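You operate a simulated robot arm through the tools that you are given. There is no shell and no other tool.

You run a simulated robot arm. Do the job below in one go: nothing can be reset, and whatever is moved stays where it is left.

Task
Lid the jar, stand it on the blender, blend smooth at LOW, switch off. Set down upright: blender jar.

It is judged by the outcome, as a careful person would: the job done as asked, and still so three seconds after it is handed in. It fails if anything else is knocked over, pushed out of place, dropped, spilled or broken. Lids that push on must go on centred and level and be pressed home; caps that screw on are set level and turned clockwise until they are tight.

Robot
A 6-joint arm with a two-finger gripper, fixed in place. Base frame: the origin is at the foot of the arm, x ahead of it, y to its left, z up; the work surface is at about z = 0. Units: cm, degrees, N and s.
With the tool pointing down near the work surface it reaches from about 24 to 62 cm from the base axis. Its first joint turns from -66.0 to 66.0 degrees. Payload 1.37 kg.
The TCP is the grasp point between the finger pads, 2.2 cm short of the fingertips. In the tool frame z runs along the fingers and y along their closing line. Largest opening 9.2 cm; the body of the gripper starts 6.5 cm behind the TCP.
Orientation is that of the tool frame in the base frame, as [roll, pitch, yaw] about the fixed x, y, z axes, in that order (R = Rz(yaw) Ry(pitch) Rx(roll)). With the fingers straight down and closing along the base's y, the tool's x points along the base's -x, its y along +y and its z along -z.

Tools
- The arm moves only by the tool play_rows. Its arguments are lists of equal length, an entry for each row: "dp": the shift along the tool's x, y, z in cm, a list of three; "delta_rot": the turn, a rotation vector about the tool's x, y, z in degrees, a list of three; "claw": the opening, from 0 (shut) to 1 (fully open). In form: {"dp": [[tx, ty, tz], ...], "delta_rot": [[wx, wy, wz], ...], "claw": [claw, ...]}. A call has 1 to 20 rows; each row shifts and turns the commanded pose from where the row before left it, along the tool's axes as they then stand. Each row takes 0.2 s and may step no farther than 5 cm and 8.6 degrees from the row before; otherwise, or with a gripper value out of range, the whole call is refused. Where a pose cannot be reached the arm comes as near as it can. A force on the tool above 40 N (or 10 N above the force at the start of the call, whichever is more), or a blocked arm, ends the call early, and 0.2 s more pass. The fingers move at their own pace and stop on an object; they squeeze with about 26 N. The grip force told is the motor's: it shows also when the fingers shut on nothing. Time passes only in rows, and 0.2 s behind the last, so rows that do not move let the fingers close. It gives the time, the measured TCP pose, the force on the tool (base axes), the opening and the grip force at its end, in the units of the frame above (readings bear some noise), with the torque about the TCP (base axes, N m) and any sound that the robot's microphone picked up.
- Cameras (640 x 400 px; columns grow to the right, rows downward): "scene" is fixed at [4.76, -44.62, 58.19]; the picture's right is [0.64, -0.77, 0.00], its down [-0.47, -0.39, -0.79] and it looks along [0.61, 0.51, -0.61] (base axes); focal length 245 px, centre (320, 200). "wrist" rides on the gripper at [7.1, 1.9, -10.2] in the tool frame; the picture's right is [-0.26, 0.96, 0.00], its down [-0.75, -0.21, -0.62] and it looks along [-0.60, -0.16, 0.78] (tool axes); focal length 280 px, centre (320, 200). There is no depth. A picture from a camera that has moved, and an enlarged one, comes with that camera's place and axes in the base frame and with its lens.
- grab_frame(camera): a new picture of that camera. It takes no simulated time.
- inspect(camera, box): a new picture of the part [left, top, right, bottom] of that camera's present view, enlarged. It takes no simulated time.
- finish_job(): hands the job in; it is judged then, once.

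Places have to be worked out from the pictures, the camera data and where the tool is seen. Open the gripper and draw the arm clear of the work before you hand the job in, unless the task says otherwise.

The tools are called after "Request:" as a command line: name --argument value ..., lists and objects as JSON in quotes. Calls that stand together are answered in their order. play_rows: Moves the arm, as the interface text tells. Its arguments: {"type":"object","properties":{"dp":{"type":"array","items":{"type":"array","items":{"type":"number"}}},"delta_rot":{"type":"array","items":{"type":"array","items":{"type":"number"}}},"claw":{"type":"array","items":{"type":"number"}}},"required":["dp","delta_rot","claw"]} The other tools are called the same way: grab_frame (camera) takes a picture; inspect (camera, box) takes an enlarged picture of a part of a camera's view; finish_job () hands the job in.

At the start:

```text
t: 0.0
tool_pos: [49.21, -2.2, 38.14]
tcp_rot: [180.0, 0.0, 180.0]
ft_force: [-0.6, -0.5, -1.6]
moment: [0.02, 0.03, 0.02]
grip_width: 9.2
grip_force: 0.2
```

scene: 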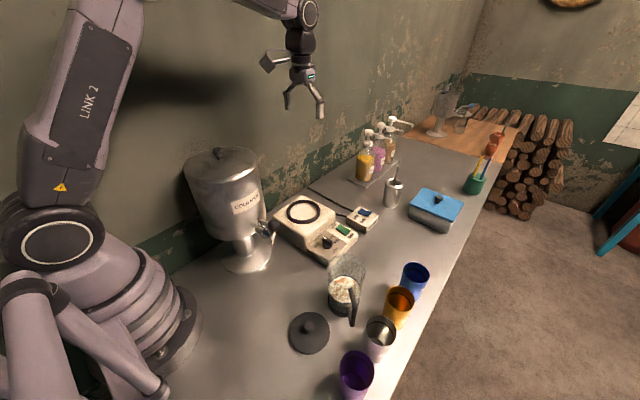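
wrist: 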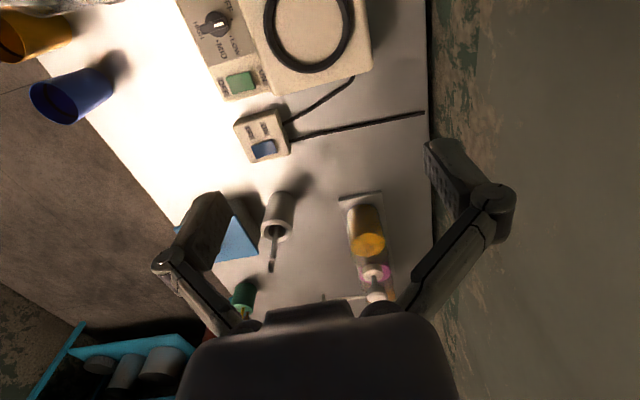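

I start by looking more closely at the jar, lid and blender base in the scene camera.

Request:
inspect --camera "scene" --box '[260, 180, 400, 268]'

Request:
inspect --camera "scene" --box '[270, 240, 430, 340]'

Request:
inspect --camera "scene" --box '[270, 300, 430, 400]'

Request:
inspect --camera "wrist" --box '[170, 0, 390, 160]'

```text
4.55 times, centred on (330, 224) of scene
camera zoom: at [4.76, -44.62, 58.19], right [0.64, -0.77, 0.0], down [-0.47, -0.39, -0.79], along [0.61, 0.51, -0.61], focal length 1112 px, centre (274, 91)
```

zoom: 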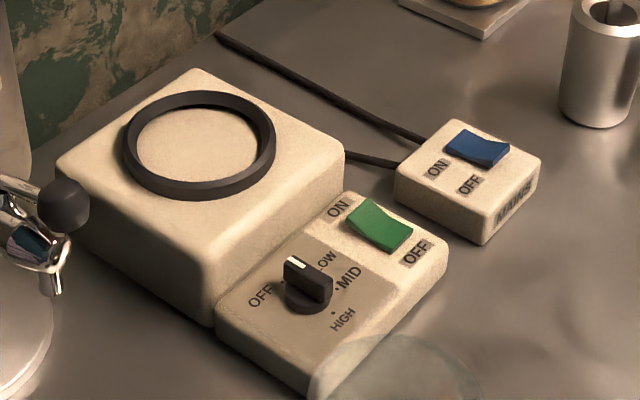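

```text
4.00 times, centred on (350, 290) of scene
camera zoom: at [4.76, -44.62, 58.19], right [0.64, -0.77, 0.0], down [-0.47, -0.39, -0.79], along [0.61, 0.51, -0.61], focal length 978 px, centre (200, -160)
```

zoom: 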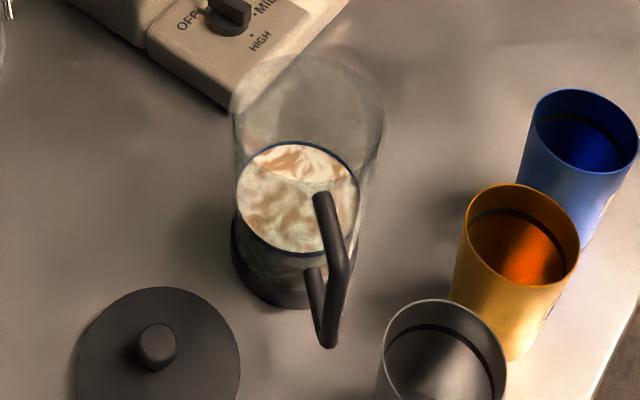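

```text
4.00 times, centred on (350, 350) of scene
camera zoom: at [4.76, -44.62, 58.19], right [0.64, -0.77, 0.0], down [-0.47, -0.39, -0.79], along [0.61, 0.51, -0.61], focal length 978 px, centre (200, -400)
```

zoom: 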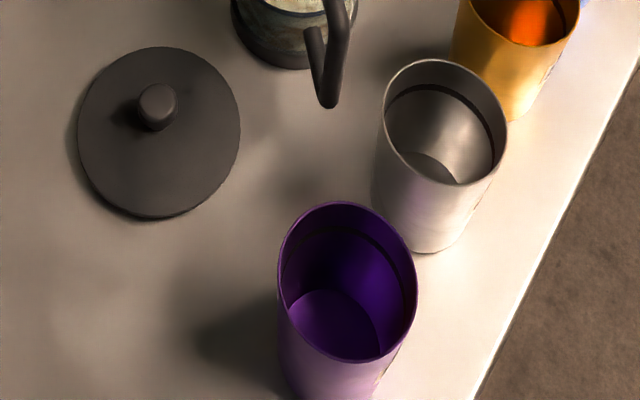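

```text
2.50 times, centred on (280, 80) of wrist
camera zoom: at [42.24, -0.2, 48.23], right [0.26, 0.96, 0.0], down [0.75, -0.21, 0.62], along [0.6, -0.16, -0.78], focal length 701 px, centre (420, 500)
```

zoom: 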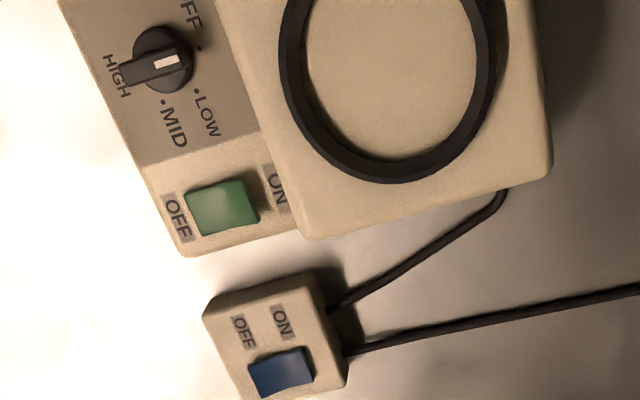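

The controls are a knob (OFF/LOW/MID/HIGH), a green rocker and a separate mains box. The jar is at about (33,-28), the lid at about (23,-26) and the blender seat at about (48,-1). I turn the tool 90° and move over the front area to look at the controls from the -y side.

Request:
play_rows --dp '[[0, 0, 0], [0, 0, 0], [0, 0, 0], [0, 0, 0], [0, 0, 0], [0, 0, 0], [0, 0, 0], [0, 0, 0], [0, 0, 0], [0, 0, 0], [0, 0, 0], [3.54, 1.01, 1.78], [3.54, 1.01, 1.78], [3.54, 1.01, 1.78], [3.54, 1.01, 1.78], [3.54, 1.01, 1.78], [3.54, 1.01, 1.78], [3.54, 1.01, 1.78], [3.54, 1.01, 1.78]]' --delta_rot '[[0, 0, -8.18], [0, 0, -8.18], [0, 0, -8.18], [0, 0, -8.18], [0, 0, -8.18], [0, 0, -8.18], [0, 0, -8.18], [0, 0, -8.18], [0, 0, -8.18], [0, 0, -8.18], [0, 0, -8.2], [0, 0, 0], [0, 0, 0], [0, 0, 0], [0, 0, 0], [0, 0, 0], [0, 0, 0], [0, 0, 0], [0, 0, 0]]' --claw '[1, 1, 1, 1, 1, 1, 1, 1, 1, 1, 1, 1, 1, 1, 1, 1, 1, 1, 1]'

Request:
grab_frame --camera "wrist"

Request:
grab_frame --camera "scene"

```text
t: 4.0
tool_pos: [41.22, -30.5, 24.02]
tcp_rot: [-180.0, -0.1, -90.0]
ft_force: [0.2, 0.2, 0.0]
moment: [0.0, 0.03, -0.02]
grip_width: 9.19
grip_force: 0.0
```

```text
taken
camera wrist: at [39.36, -37.51, 34.13], right [-0.97, 0.26, 0.0], down [0.2, 0.75, 0.63], along [0.16, 0.6, -0.78], focal length 280 px, centre (320, 200)
```

wrist: 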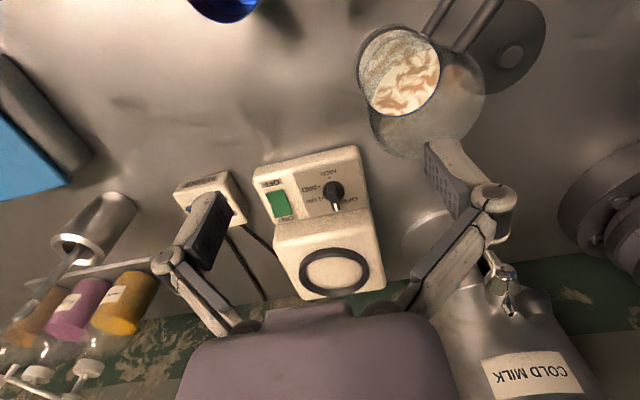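

```text
taken
```

scene: 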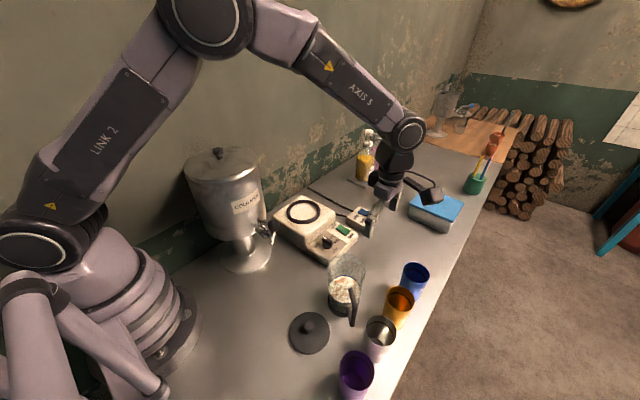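

The view is clear; I zoom on the controls and the jar.

Request:
inspect --camera "wrist" --box '[240, 135, 400, 235]'

Request:
inspect --camera "wrist" --box '[150, 150, 310, 250]'

Request:
inspect --camera "wrist" --box '[340, 0, 580, 150]'

Request:
inspect --camera "wrist" --box '[250, 220, 410, 320]'

```text
4.00 times, centred on (320, 185) of wrist
camera zoom: at [39.36, -37.51, 34.13], right [-0.97, 0.26, 0.0], down [0.2, 0.75, 0.63], along [0.16, 0.6, -0.78], focal length 1122 px, centre (320, 260)
```

zoom: 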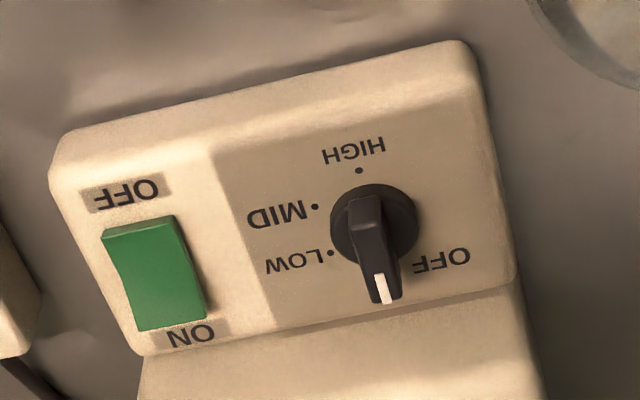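

```text
4.00 times, centred on (230, 200) of wrist
camera zoom: at [39.36, -37.51, 34.13], right [-0.97, 0.26, 0.0], down [0.2, 0.75, 0.63], along [0.16, 0.6, -0.78], focal length 1122 px, centre (680, 200)
```

zoom: 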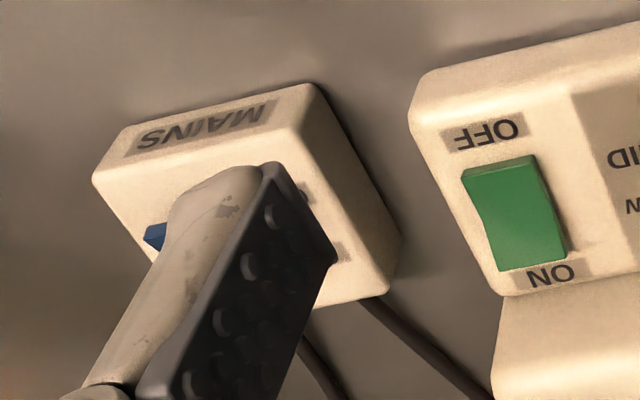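

```text
2.67 times, centred on (460, 75) of wrist
camera zoom: at [39.36, -37.51, 34.13], right [-0.97, 0.26, 0.0], down [0.2, 0.75, 0.63], along [0.16, 0.6, -0.78], focal length 748 px, centre (-53, 533)
```

zoom: 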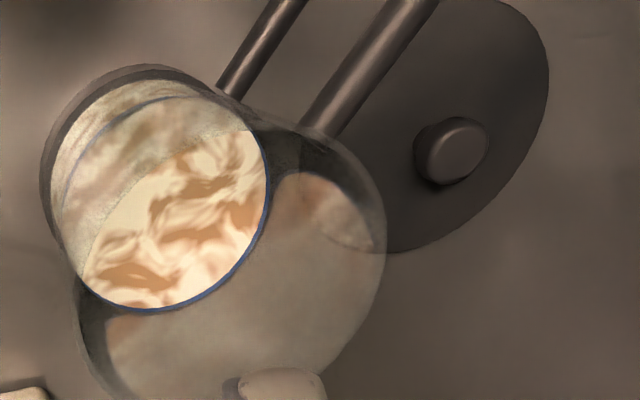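

```text
4.00 times, centred on (330, 270) of wrist
camera zoom: at [39.36, -37.51, 34.13], right [-0.97, 0.26, 0.0], down [0.2, 0.75, 0.63], along [0.16, 0.6, -0.78], focal length 1122 px, centre (280, -80)
```

zoom: 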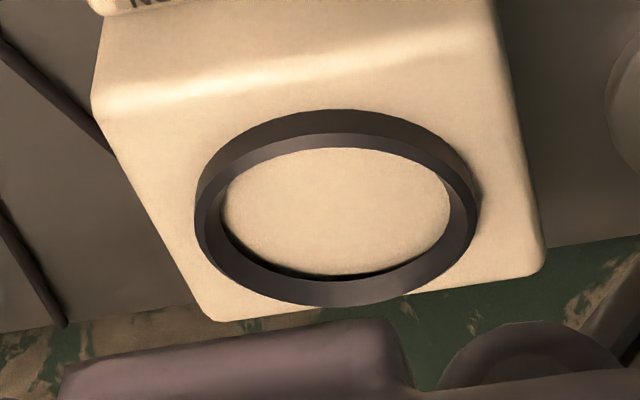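

Knob points at OFF (towards +y); LOW is 60° clockwise seen from above. I zoom further to judge the rocker states.

Request:
inspect --camera "scene" --box '[325, 218, 365, 243]'

Request:
inspect --camera "scene" --box '[342, 202, 382, 227]'

Request:
inspect --camera "wrist" --box '[256, 175, 304, 225]'

Request:
inspect --camera "scene" --box '[312, 230, 344, 250]'

```text
16.00 times, centred on (345, 230) of scene
camera zoom: at [4.76, -44.61, 58.19], right [0.64, -0.77, 0.0], down [-0.47, -0.39, -0.79], along [0.61, 0.51, -0.61], focal length 3913 px, centre (-80, -288)
```

zoom: 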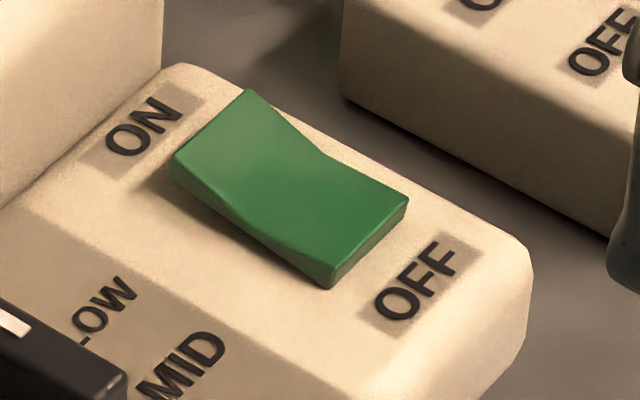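

```text
16.00 times, centred on (362, 214) of scene
camera zoom: at [4.76, -44.61, 58.19], right [0.64, -0.77, 0.0], down [-0.47, -0.39, -0.79], along [0.61, 0.51, -0.61], focal length 3913 px, centre (-352, -32)
```

zoom: 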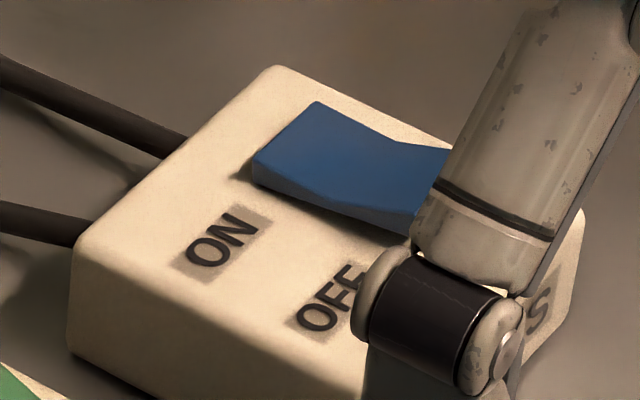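

```text
8.00 times, centred on (280, 200) of wrist
camera zoom: at [39.36, -37.51, 34.13], right [-0.97, 0.26, 0.0], down [0.2, 0.75, 0.63], along [0.16, 0.6, -0.78], focal length 2243 px, centre (640, 200)
```

zoom: 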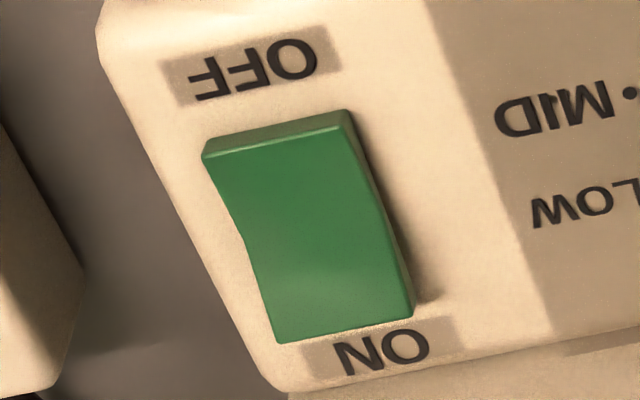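

```text
16.00 times, centred on (328, 240) of scene
camera zoom: at [4.76, -44.61, 58.19], right [0.64, -0.77, 0.0], down [-0.47, -0.39, -0.79], along [0.61, 0.51, -0.61], focal length 3913 px, centre (192, -440)
```

zoom: 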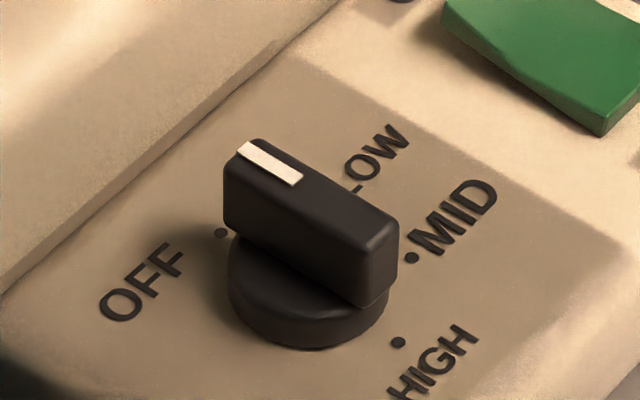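

Green rocker reads OFF (ON side raised). I move above the knob with fingers partly closed and take a close look before gripping.

Request:
play_rows --dp '[[-3.83, -0.57, 0], [-3.83, -0.57, 0], [-3.83, -0.57, 0], [-3.83, -0.57, 0], [0, 0, 3], [0, 0, 3], [0, 0, 3], [0, 0, 0]]' --delta_rot '[[0, 0, 0], [0, 0, 0], [0, 0, 0], [0, 0, 0], [0, 0, 0], [0, 0, 0], [0, 0, 0], [0, 0, 0]]' --claw '[0.27, 0.27, 0.27, 0.27, 0.27, 0.27, 0.27, 0.27]'

Request:
grab_frame --camera "wrist"

Request:
grab_frame --camera "scene"

Request:
inspect --camera "scene" --box '[342, 202, 382, 227]'

```text
t: 5.8
tool_pos: [43.42, -15.02, 14.89]
tcp_rot: [-180.0, 0.1, -90.1]
ft_force: [-0.1, 0.4, -0.3]
moment: [-0.02, 0.01, 0.03]
grip_width: 2.49
grip_force: 0.1
```

```text
taken
camera wrist: at [41.6, -22.05, 24.92], right [-0.96, 0.26, 0.0], down [0.2, 0.75, 0.63], along [0.16, 0.6, -0.78], focal length 280 px, centre (320, 200)
```

wrist: 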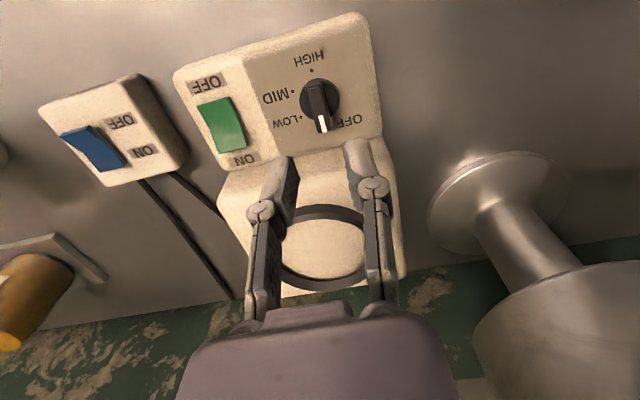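

```text
taken
```

scene: 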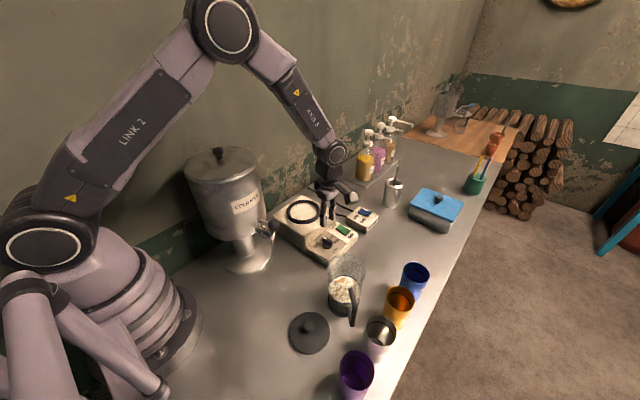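

```text
16.00 times, centred on (362, 214) of scene
camera zoom: at [4.76, -44.62, 58.19], right [0.64, -0.77, 0.0], down [-0.47, -0.39, -0.79], along [0.61, 0.51, -0.61], focal length 3913 px, centre (-352, -32)
```

zoom: 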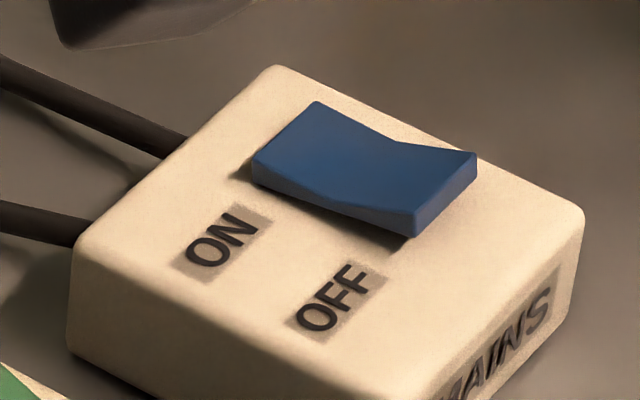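

Request:
inspect --camera "wrist" --box '[260, 40, 420, 140]'

Request:
inspect --camera "wrist" --box '[30, 70, 190, 190]'

```text
4.00 times, centred on (340, 90) of wrist
camera zoom: at [41.6, -22.05, 24.92], right [-0.96, 0.26, 0.0], down [0.2, 0.75, 0.63], along [0.16, 0.6, -0.78], focal length 1122 px, centre (240, 640)
```

zoom: 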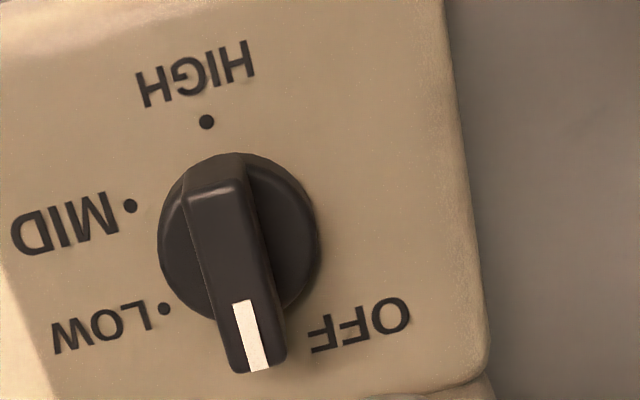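

```text
3.33 times, centred on (110, 130) of wrist
camera zoom: at [41.6, -22.05, 24.92], right [-0.96, 0.26, 0.0], down [0.2, 0.75, 0.63], along [0.16, 0.6, -0.78], focal length 935 px, centre (1020, 433)
```

zoom: 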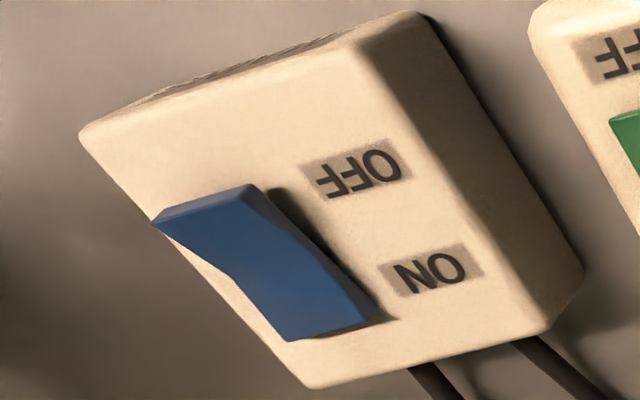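

Mains is ON and green is OFF. The knob centre is at about (43.45,-15.3) with its top near z = 6. I descend, grip the pointer bar, and pause to check.

Request:
play_rows --dp '[[0.28, -0.03, 2.4], [0, 0, 2.4], [0, 0, 1.8], [0, 0, 1.0], [0, 0, 0], [0, 0, 0], [0, 0, 0], [0, 0, 0]]' --delta_rot '[[0, 0, 3], [0, 0, 0], [0, 0, 0], [0, 0, 0], [0, 0, 0], [0, 0, 0], [0, 0, 0], [0, 0, 0]]' --claw '[0.27, 0.27, 0.27, 0.27, 0.05, 0.05, 0.05, 0.05]'

Request:
grab_frame --camera "wrist"

Request:
inspect --camera "scene" --box '[300, 215, 364, 255]'

```text
t: 7.6
tool_pos: [43.47, -15.41, 7.31]
tcp_rot: [-179.8, 0.0, -93.0]
ft_force: [8.6, -4.0, -8.8]
moment: [-0.09, -0.18, -0.02]
grip_width: 1.08
grip_force: 28.0
```

```text
taken
camera wrist: at [41.24, -22.33, 17.36], right [-0.95, 0.31, 0.0], down [0.24, 0.74, 0.63], along [0.2, 0.59, -0.78], focal length 280 px, centre (320, 200)
```

wrist: 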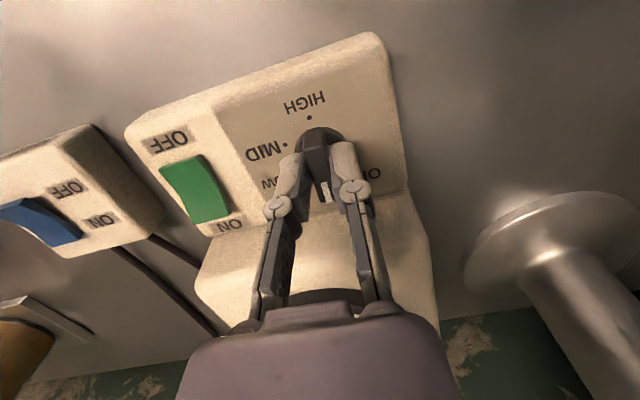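

```text
10.00 times, centred on (332, 235) of scene
camera zoom: at [4.76, -44.62, 58.19], right [0.64, -0.77, 0.0], down [-0.47, -0.39, -0.79], along [0.61, 0.51, -0.61], focal length 2446 px, centre (200, -150)
```

zoom: 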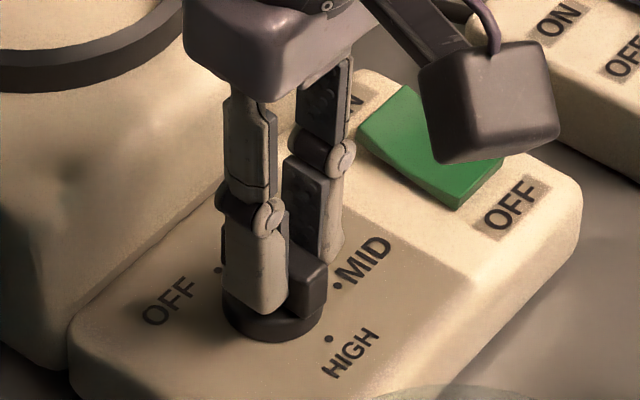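

The knob is gripped. I turn it 60° clockwise (from above) to LOW.

Request:
play_rows --dp '[[0, -0.08, 0], [0, 0, 0], [0, 0, 0], [0, 0, 0], [0, 0, 0], [0, 0, 0], [0, 0, 0], [0, 0, 0], [0, 0, 0], [0, 0, 0], [0, 0, 0]]' --delta_rot '[[0, 0, 0], [0, 0, 6], [0, 0, 6], [0, 0, 6], [0, 0, 6], [0, 0, 6], [0, 0, 6], [0, 0, 6], [0, 0, 6], [0, 0, 6], [0, 0, 6]]' --claw '[0.05, 0.05, 0.05, 0.05, 0.05, 0.05, 0.05, 0.05, 0.05, 0.05, 0.05]'

Request:
grab_frame --camera "wrist"

Request:
inspect --camera "scene" --box '[300, 215, 364, 255]'

```text
t: 10.0
tool_pos: [43.29, -15.21, 7.25]
tcp_rot: [179.5, -0.4, -153.1]
ft_force: [-24.5, 21.3, 13.8]
moment: [0.58, 0.26, 0.14]
grip_width: 1.09
grip_force: 27.8
```

```text
taken
camera wrist: at [36.25, -16.69, 17.38], right [-0.2, 0.98, 0.01], down [0.77, 0.15, 0.62], along [0.6, 0.13, -0.79], focal length 280 px, centre (320, 200)
```

wrist: 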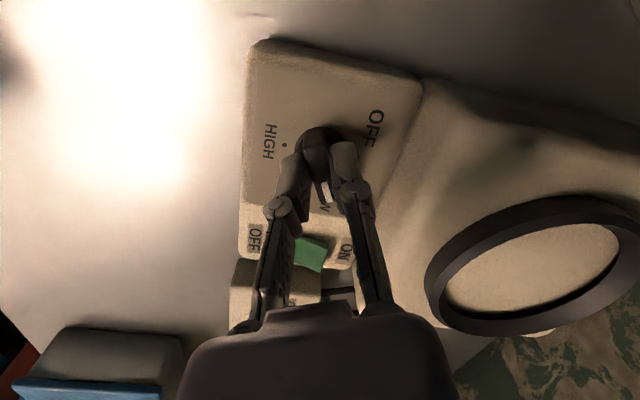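

```text
10.00 times, centred on (332, 235) of scene
camera zoom: at [4.75, -44.61, 58.2], right [0.64, -0.77, 0.0], down [-0.47, -0.39, -0.79], along [0.61, 0.51, -0.61], focal length 2446 px, centre (200, -150)
```

zoom: 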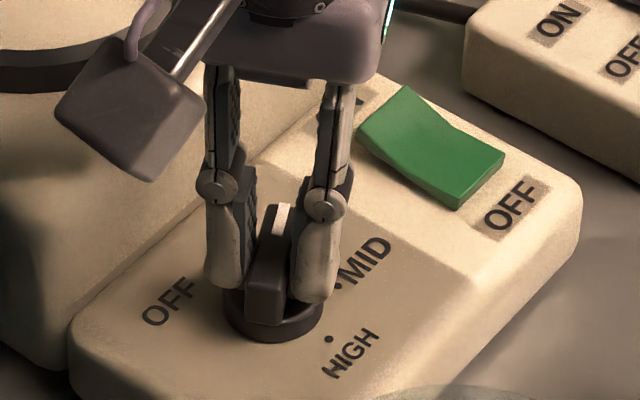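

The knob turned about 60°. I release it gently, rise and check where it points.

Request:
play_rows --dp '[[0, 0, 0], [0, 0, 0], [0, 0, -2], [0, 0, -3], [0, 0, -4], [0, 0, -4]]' --delta_rot '[[0, 0, 0], [0, 0, 0], [0, 0, 0], [0, 0, 0], [0, 0, 0], [0, 0, 0]]' --claw '[0.25, 0.25, 0.25, 0.25, 0.25, 0.25]'

Request:
inspect --camera "scene" --box '[300, 215, 364, 255]'

Request:
grab_frame --camera "wrist"

```text
t: 11.4
tool_pos: [43.47, -15.17, 20.11]
tcp_rot: [179.9, 0.1, -153.0]
ft_force: [0.6, -0.4, -0.2]
moment: [0.0, -0.04, 0.01]
grip_width: 2.29
grip_force: 0.0
```

```text
10.00 times, centred on (332, 235) of scene
camera zoom: at [4.76, -44.62, 58.19], right [0.64, -0.77, 0.0], down [-0.47, -0.39, -0.79], along [0.61, 0.51, -0.61], focal length 2446 px, centre (200, -150)
```

zoom: 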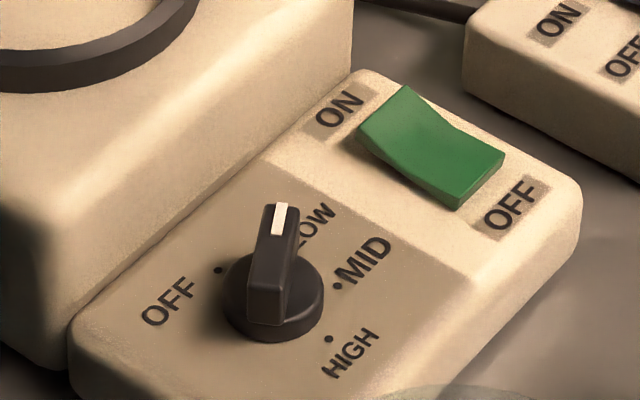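

```text
taken
camera wrist: at [36.5, -16.78, 30.16], right [-0.2, 0.98, 0.0], down [0.76, 0.16, 0.62], along [0.61, 0.13, -0.78], focal length 280 px, centre (320, 200)
```

wrist: 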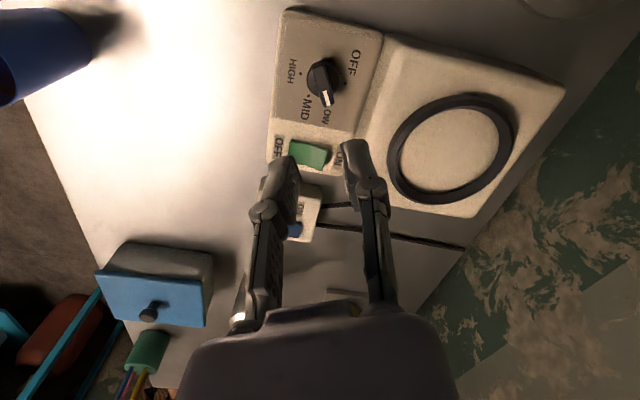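

Request:
inspect --camera "wrist" --box '[270, 40, 390, 115]'

Request:
inspect --camera "scene" --box '[312, 230, 344, 250]'

Request:
inspect --camera "wrist" --box '[360, 70, 560, 220]'

```text
5.33 times, centred on (330, 78) of wrist
camera zoom: at [36.5, -16.78, 30.16], right [-0.2, 0.98, 0.0], down [0.76, 0.16, 0.62], along [0.61, 0.13, -0.78], focal length 1495 px, centre (267, 853)
```

zoom: 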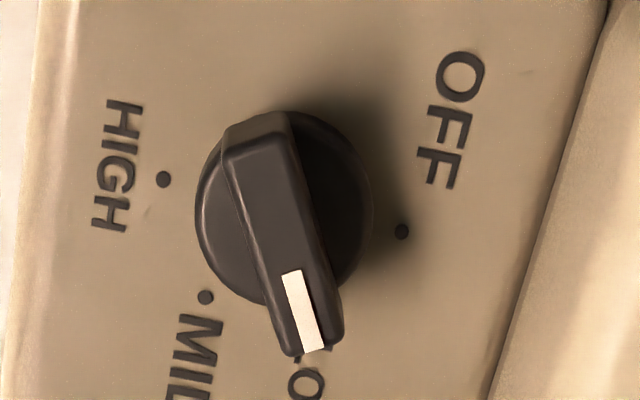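

```text
16.00 times, centred on (328, 240) of scene
camera zoom: at [4.76, -44.62, 58.19], right [0.64, -0.77, 0.0], down [-0.47, -0.39, -0.79], along [0.61, 0.51, -0.61], focal length 3913 px, centre (192, -440)
```

zoom: 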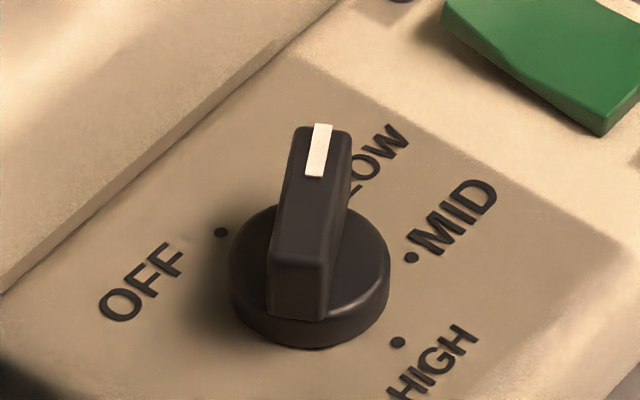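

```text
2.67 times, centred on (460, 145) of wrist
camera zoom: at [36.5, -16.78, 30.16], right [-0.2, 0.98, 0.0], down [0.76, 0.16, 0.62], along [0.61, 0.13, -0.78], focal length 748 px, centre (-53, 347)
```

zoom: 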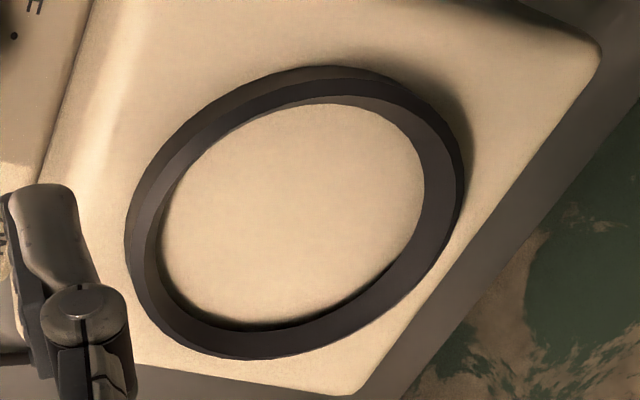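

The knob now points at LOW. Next I move above the jar to measure it and the lid.

Request:
play_rows --dp '[[0, 0, -3.3], [0, 0, -3.3], [0, 0, -3.3], [3.76, -1.76, 0], [3.76, -1.76, 0], [3.76, -1.76, 0], [3.76, -1.76, 0], [0, 0, 0]]' --delta_rot '[[0, 0, 0], [0, 0, 0], [0, 0, 0], [0, 0, 0], [0, 0, 0], [0, 0, 0], [0, 0, 0], [0, 0, 0]]' --claw '[0.25, 0.25, 0.25, 0.5, 1, 1, 1, 1]'

Request:
grab_frame --camera "wrist"

Request:
grab_frame --camera "scene"

Request:
inspect --camera "wrist" --box '[200, 0, 440, 150]'

```text
t: 13.2
tool_pos: [33.36, -28.49, 30.22]
tcp_rot: [180.0, 0.1, -153.1]
ft_force: [-0.7, -1.1, 0.8]
moment: [-0.02, 0.04, 0.02]
grip_width: 9.18
grip_force: 0.0
```

```text
taken
camera wrist: at [26.29, -29.98, 40.38], right [-0.2, 0.98, 0.0], down [0.76, 0.16, 0.63], along [0.61, 0.13, -0.78], focal length 280 px, centre (320, 200)
```

wrist: 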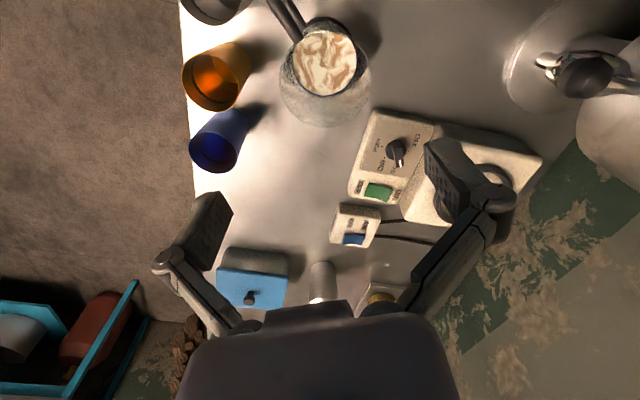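

```text
taken
```

scene: 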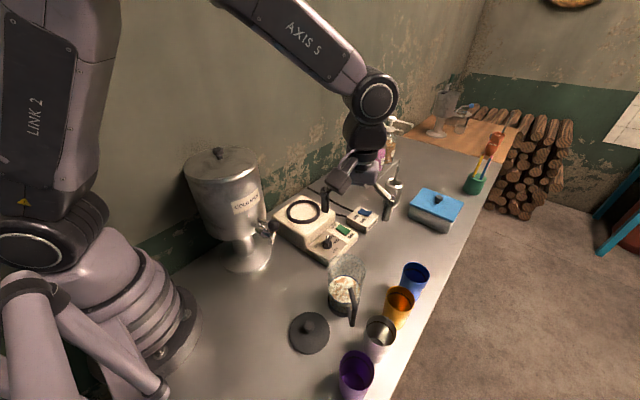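

```text
2.67 times, centred on (320, 75) of wrist
camera zoom: at [26.29, -29.98, 40.38], right [-0.2, 0.98, 0.0], down [0.76, 0.16, 0.63], along [0.61, 0.13, -0.78], focal length 748 px, centre (320, 533)
```

zoom: 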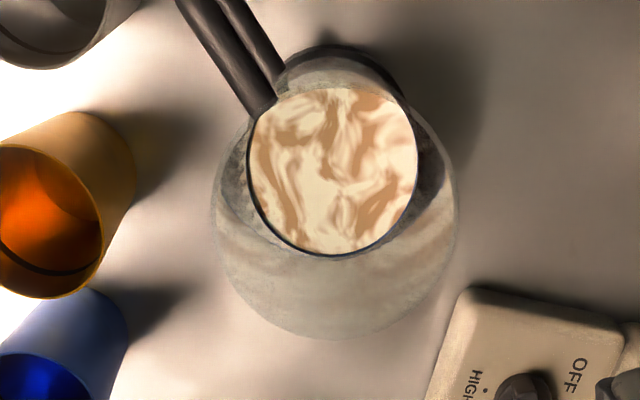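

The jar rim is near (33.9,-27.9) at z of about 14, with the handle towards about (-0.62,-0.78). I zoom in to measure the rim diameter and the lid exactly.

Request:
inspect --camera "scene" --box '[315, 245, 379, 285]'

Request:
inspect --camera "scene" --box '[315, 285, 379, 325]'

Request:
inspect --camera "wrist" --box '[265, 0, 385, 75]'

Request:
inspect --camera "wrist" --box '[265, 60, 385, 135]'

Request:
inspect --camera "scene" --box '[278, 303, 342, 363]'

```text
10.00 times, centred on (347, 265) of scene
camera zoom: at [4.75, -44.62, 58.19], right [0.64, -0.77, 0.0], down [-0.47, -0.39, -0.79], along [0.61, 0.51, -0.61], focal length 2446 px, centre (50, -450)
```

zoom: 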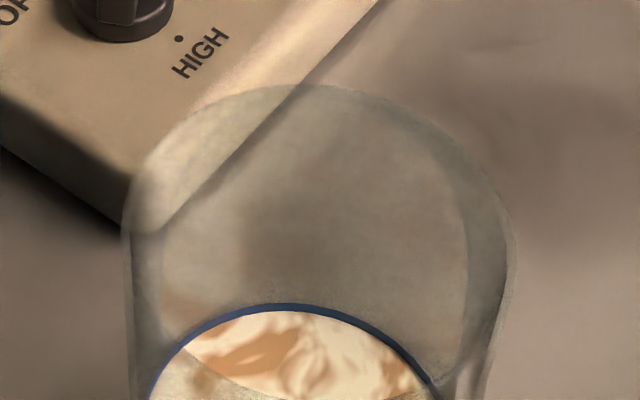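

```text
10.00 times, centred on (347, 305) of scene
camera zoom: at [4.75, -44.62, 58.19], right [0.64, -0.77, 0.0], down [-0.47, -0.39, -0.79], along [0.61, 0.51, -0.61], focal length 2446 px, centre (50, -850)
```

zoom: 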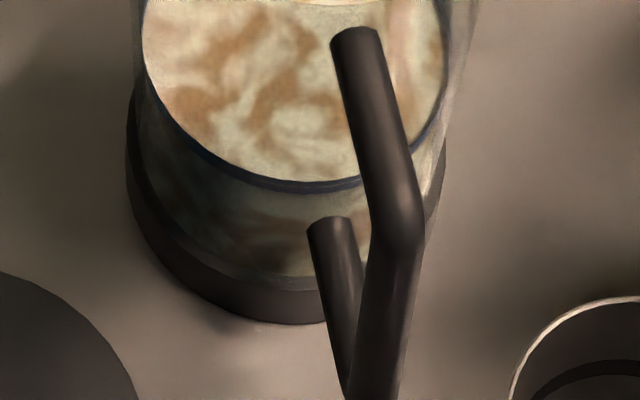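

```text
5.33 times, centred on (325, 38) of wrist
camera zoom: at [26.29, -29.98, 40.38], right [-0.2, 0.98, 0.0], down [0.76, 0.16, 0.63], along [0.61, 0.13, -0.78], focal length 1495 px, centre (293, 1067)
```

zoom: 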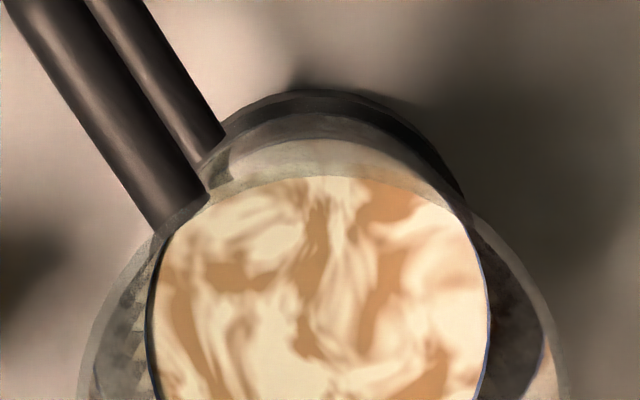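

```text
5.33 times, centred on (325, 98) of wrist
camera zoom: at [26.29, -29.98, 40.38], right [-0.2, 0.98, 0.0], down [0.76, 0.16, 0.63], along [0.61, 0.13, -0.78], focal length 1495 px, centre (293, 747)
```

zoom: 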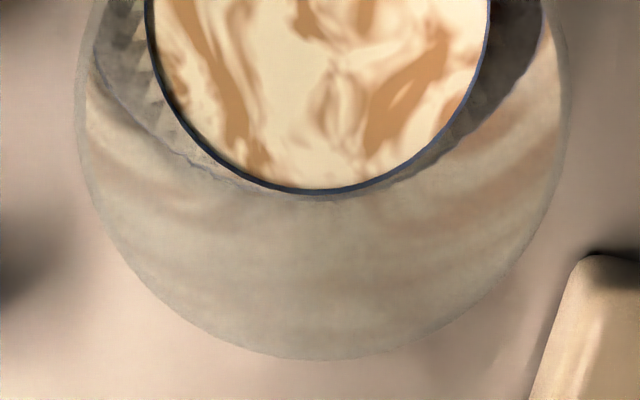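

```text
6.67 times, centred on (310, 333) of scene
camera zoom: at [4.75, -44.62, 58.19], right [0.64, -0.77, 0.0], down [-0.47, -0.39, -0.79], along [0.61, 0.51, -0.61], focal length 1630 px, centre (387, -687)
```

zoom: 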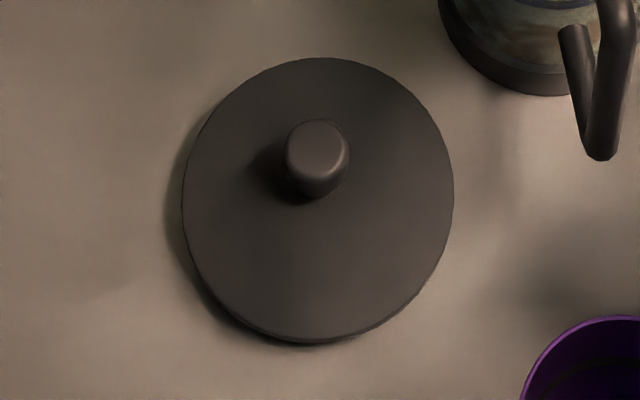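

Rim diameter is about 8.4 cm, which just fits the 9.2 cm opening, so I need an accurate centre. I rotate the tool 90° over the jar for a second bearing.

Request:
play_rows --dp '[[0, 0, 0], [0, 0, 0], [0, 0, 0], [0, 0, 0], [0, 0, 0], [0, 0, 0], [0, 0, 0], [0, 0, 0], [0, 0, 0], [0, 0, 0], [0, 0, 0], [0, 0, 0]]' --delta_rot '[[0, 0, -8.18], [0, 0, -8.18], [0, 0, -8.18], [0, 0, -8.18], [0, 0, -8.18], [0, 0, -8.18], [0, 0, -8.18], [0, 0, -8.18], [0, 0, -8.18], [0, 0, -8.18], [0, 0, -8.2], [0, 0, 0]]' --claw '[1, 1, 1, 1, 1, 1, 1, 1, 1, 1, 1, 1]'

Request:
grab_frame --camera "wrist"

Request:
inspect --camera "wrist" --box '[220, 0, 420, 140]'

```text
t: 15.8
tool_pos: [33.26, -28.51, 30.1]
tcp_rot: [-180.0, -0.1, -63.0]
ft_force: [0.8, -0.6, 0.8]
moment: [0.01, -0.01, 0.0]
grip_width: 9.21
grip_force: 0.0
```

```text
taken
camera wrist: at [34.92, -35.63, 40.26], right [-0.98, -0.21, 0.0], down [-0.16, 0.76, 0.63], along [-0.13, 0.61, -0.78], focal length 280 px, centre (320, 200)
```

wrist: 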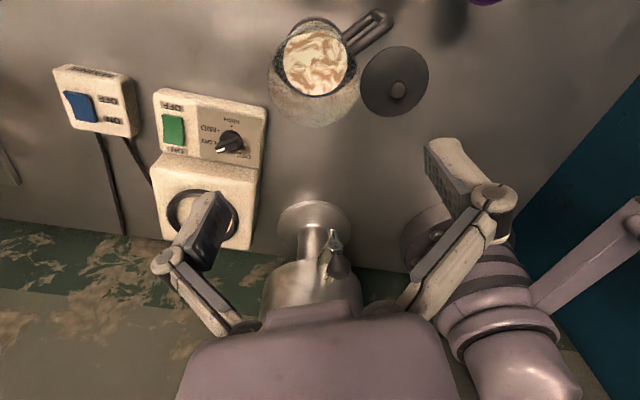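

```text
2.86 times, centred on (320, 70) of wrist
camera zoom: at [34.92, -35.63, 40.26], right [-0.98, -0.21, 0.0], down [-0.16, 0.76, 0.63], along [-0.13, 0.61, -0.78], focal length 801 px, centre (320, 571)
```

zoom: 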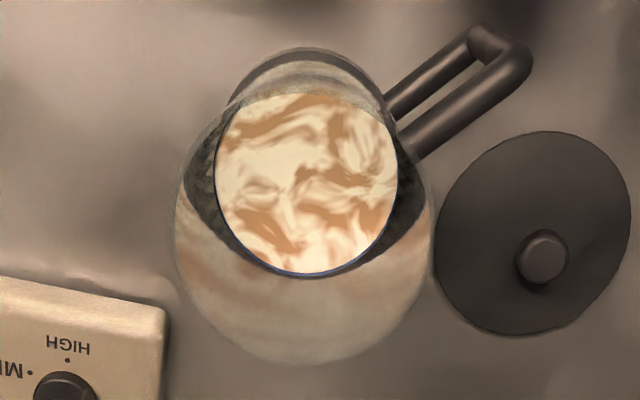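

Two bearings agree: rim centre (33.9,-27.8), z of about 13.5, diameter about 8.5, handle azimuth about -133°. The lid is at (22.9,-26.7) with its knob top near z = 3.7. Before grasping I measure the blender seat the same way.

Request:
play_rows --dp '[[-2.466, -3.437, 0], [-2.466, -3.437, 0], [-2.466, -3.437, 0], [-2.466, -3.437, 0], [-2.466, -3.437, 0], [-2.466, -3.437, 0], [-2.466, -3.437, 0], [0, 0, 0], [0, 0, 0]]' --delta_rot '[[0, 0, 0], [0, 0, 0], [0, 0, 0], [0, 0, 0], [0, 0, 0], [0, 0, 0], [0, 0, 0], [0, 0, 0], [0, 0, 0]]' --claw '[1, 1, 1, 1, 1, 1, 1, 1, 1]'

Request:
grab_frame --camera "wrist"

Request:
inspect --camera "wrist" --box '[220, 0, 420, 140]'

Request:
grab_frame --camera "scene"

```text
t: 17.8
tool_pos: [47.04, -2.31, 30.12]
tcp_rot: [-180.0, 0.0, -63.0]
ft_force: [-0.1, 1.0, -0.2]
moment: [0.0, 0.0, 0.0]
grip_width: 9.18
grip_force: 0.1
```

```text
taken
camera wrist: at [48.66, -9.55, 40.17], right [-0.98, -0.2, 0.0], down [-0.16, 0.76, 0.63], along [-0.13, 0.61, -0.78], focal length 280 px, centre (320, 200)
```

wrist: 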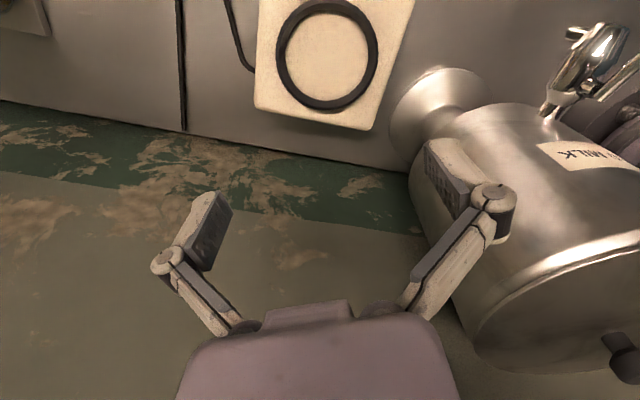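

```text
2.86 times, centred on (320, 70) of wrist
camera zoom: at [48.66, -9.55, 40.17], right [-0.98, -0.2, 0.0], down [-0.16, 0.76, 0.63], along [-0.13, 0.61, -0.78], focal length 801 px, centre (320, 571)
```

zoom: 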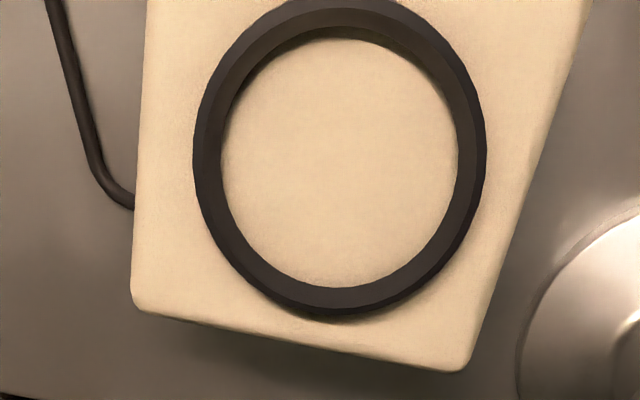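

```text
taken
```

scene: 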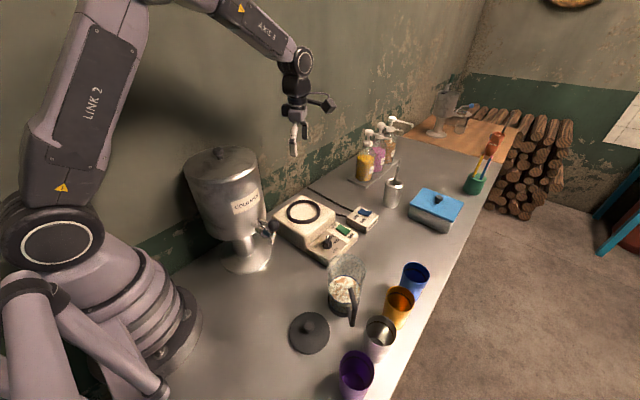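

The seat is clearly seen. I rotate 90° over it for the crossing bearing.

Request:
play_rows --dp '[[0, 0, 0], [0, 0, 0], [0, 0, 0], [0, 0, 0], [0, 0, 0], [0, 0, 0], [0, 0, 0], [0, 0, 0], [0, 0, 0], [0, 0, 0], [0, 0, 0], [0, 0, 0]]' --delta_rot '[[0, 0, 8.18], [0, 0, 8.18], [0, 0, 8.18], [0, 0, 8.18], [0, 0, 8.18], [0, 0, 8.18], [0, 0, 8.18], [0, 0, 8.18], [0, 0, 8.18], [0, 0, 8.18], [0, 0, 8.2], [0, 0, 0]]' --claw '[1, 1, 1, 1, 1, 1, 1, 1, 1, 1, 1, 1]'

Request:
grab_frame --camera "wrist"

Request:
inspect --camera "wrist" --box '[220, 0, 420, 140]'

```text
t: 20.4
tool_pos: [46.97, -2.26, 30.33]
tcp_rot: [-180.0, -0.1, -153.1]
ft_force: [-0.9, -0.7, 0.3]
moment: [0.0, 0.01, -0.03]
grip_width: 9.19
grip_force: 0.0
```

```text
taken
camera wrist: at [39.83, -3.7, 40.32], right [-0.2, 0.98, 0.0], down [0.76, 0.16, 0.63], along [0.61, 0.13, -0.78], focal length 280 px, centre (320, 200)
```

wrist: 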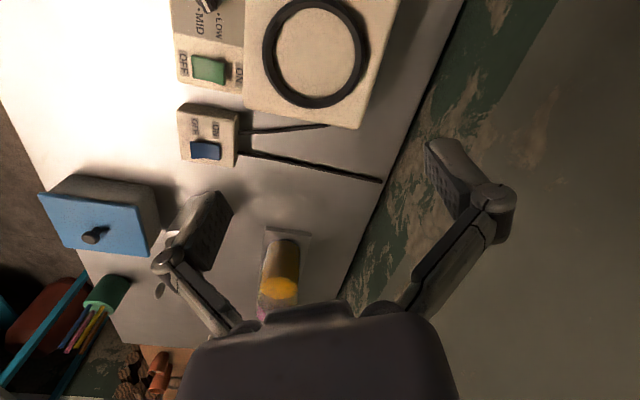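

```text
2.86 times, centred on (320, 70) of wrist
camera zoom: at [39.83, -3.7, 40.32], right [-0.2, 0.98, 0.0], down [0.76, 0.16, 0.63], along [0.61, 0.13, -0.78], focal length 801 px, centre (320, 571)
```

zoom: 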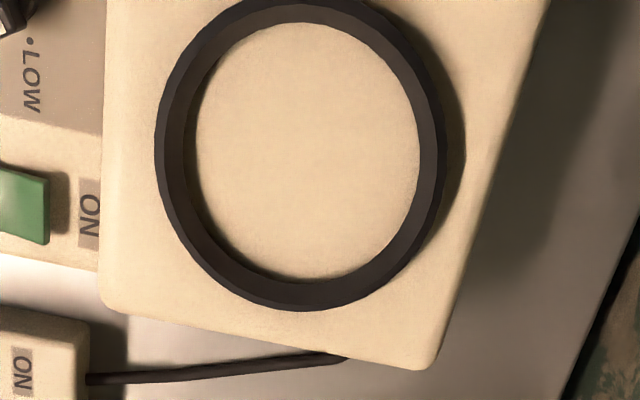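

The seat centre works out at (46.48,-3.1) with the ring top near z = 8.9. I test the placing height with the empty gripper to check arm clearance from the milk dispenser.

Request:
play_rows --dp '[[0, 0, 2.5], [0, 0, 2.5], [0, 0, 2.5], [0, 0, 2.5], [0, 0, 0]]' --delta_rot '[[0, 0, 0], [0, 0, 0], [0, 0, 0], [0, 0, 0], [0, 0, 0]]' --claw '[1, 1, 1, 1, 1]'

Request:
grab_frame --camera "scene"

Request:
grab_frame --camera "wrist"

```text
t: 21.6
tool_pos: [47.13, -2.18, 20.09]
tcp_rot: [-180.0, -0.1, -153.0]
ft_force: [0.3, 0.7, 0.9]
moment: [0.0, 0.0, 0.0]
grip_width: 9.22
grip_force: 0.0
```

```text
taken
```

scene: 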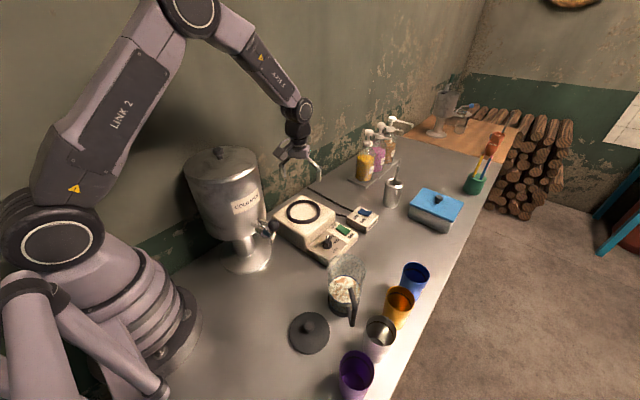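

```text
taken
camera wrist: at [39.83, -3.7, 30.21], right [-0.2, 0.98, 0.0], down [0.76, 0.16, 0.63], along [0.61, 0.13, -0.78], focal length 280 px, centre (320, 200)
```

wrist: 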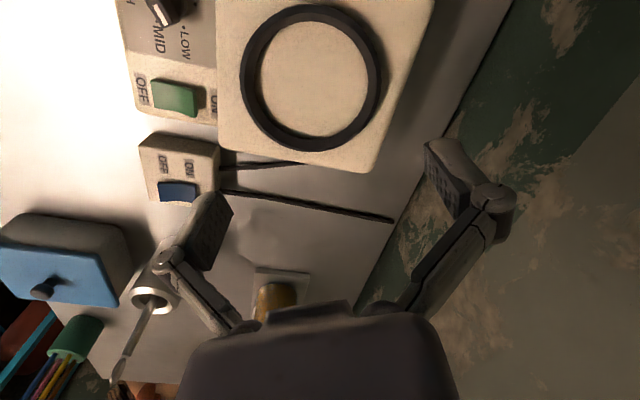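

The arm clears everything at placing height. Now I go back over the jar, align the fingers across the handle direction, and stop just above the rim to check.

Request:
play_rows --dp '[[0, 0, -3.33], [0, 0, -3.33], [0, 0, -3.34], [3.327, -2.409, 0], [3.327, -2.409, 0], [3.327, -2.409, 0], [3.327, -2.409, 0], [3.327, -2.409, 0], [3.327, -2.409, 0], [3.327, -2.409, 0], [0, 0, 0], [0, 0, 0], [0, 0, 0], [0, 0, 3], [0, 0, 3], [0, 0, 3], [0, 0, 3], [0, 0, 0]]' --delta_rot '[[0, 0, 0], [0, 0, 0], [0, 0, 0], [0, 0, 0], [0, 0, 0], [0, 0, 0], [0, 0, 0], [0, 0, 0], [0, 0, 0], [0, 0, 0], [0, 0, -6.67], [0, 0, -6.67], [0, 0, -6.66], [0, 0, 0], [0, 0, 0], [0, 0, 0], [0, 0, 0], [0, 0, 0]]' --claw '[1, 1, 1, 1, 1, 1, 1, 1, 1, 1, 1, 1, 1, 1, 1, 1, 1, 1]'

Request:
grab_frame --camera "wrist"

Request:
inspect --camera "scene" --box '[290, 210, 434, 300]'

```text
t: 25.4
tool_pos: [33.89, -27.83, 18.07]
tcp_rot: [-180.0, 0.0, -133.0]
ft_force: [-0.1, -0.8, -1.2]
moment: [0.03, 0.01, 0.0]
grip_width: 9.21
grip_force: 0.0
```

```text
taken
camera wrist: at [27.66, -31.75, 28.25], right [-0.53, 0.85, 0.0], down [0.66, 0.41, 0.63], along [0.53, 0.33, -0.78], focal length 280 px, centre (320, 200)
```

wrist: 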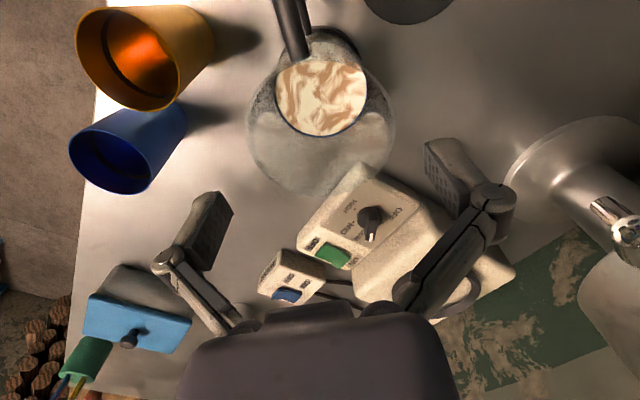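

```text
4.44 times, centred on (362, 255) of scene
camera zoom: at [4.76, -44.62, 58.19], right [0.64, -0.77, 0.0], down [-0.47, -0.39, -0.79], along [0.61, 0.51, -0.61], focal length 1087 px, centre (133, -44)
```

zoom: 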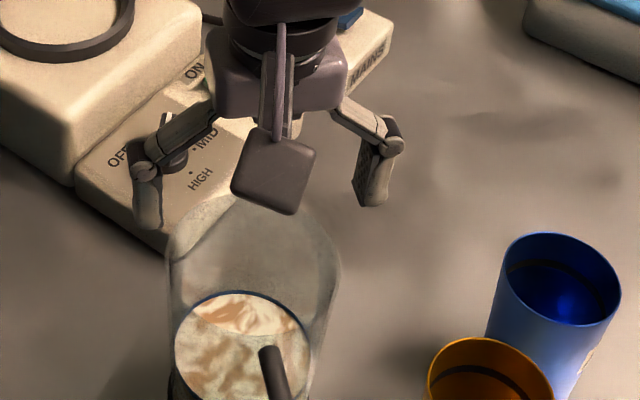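

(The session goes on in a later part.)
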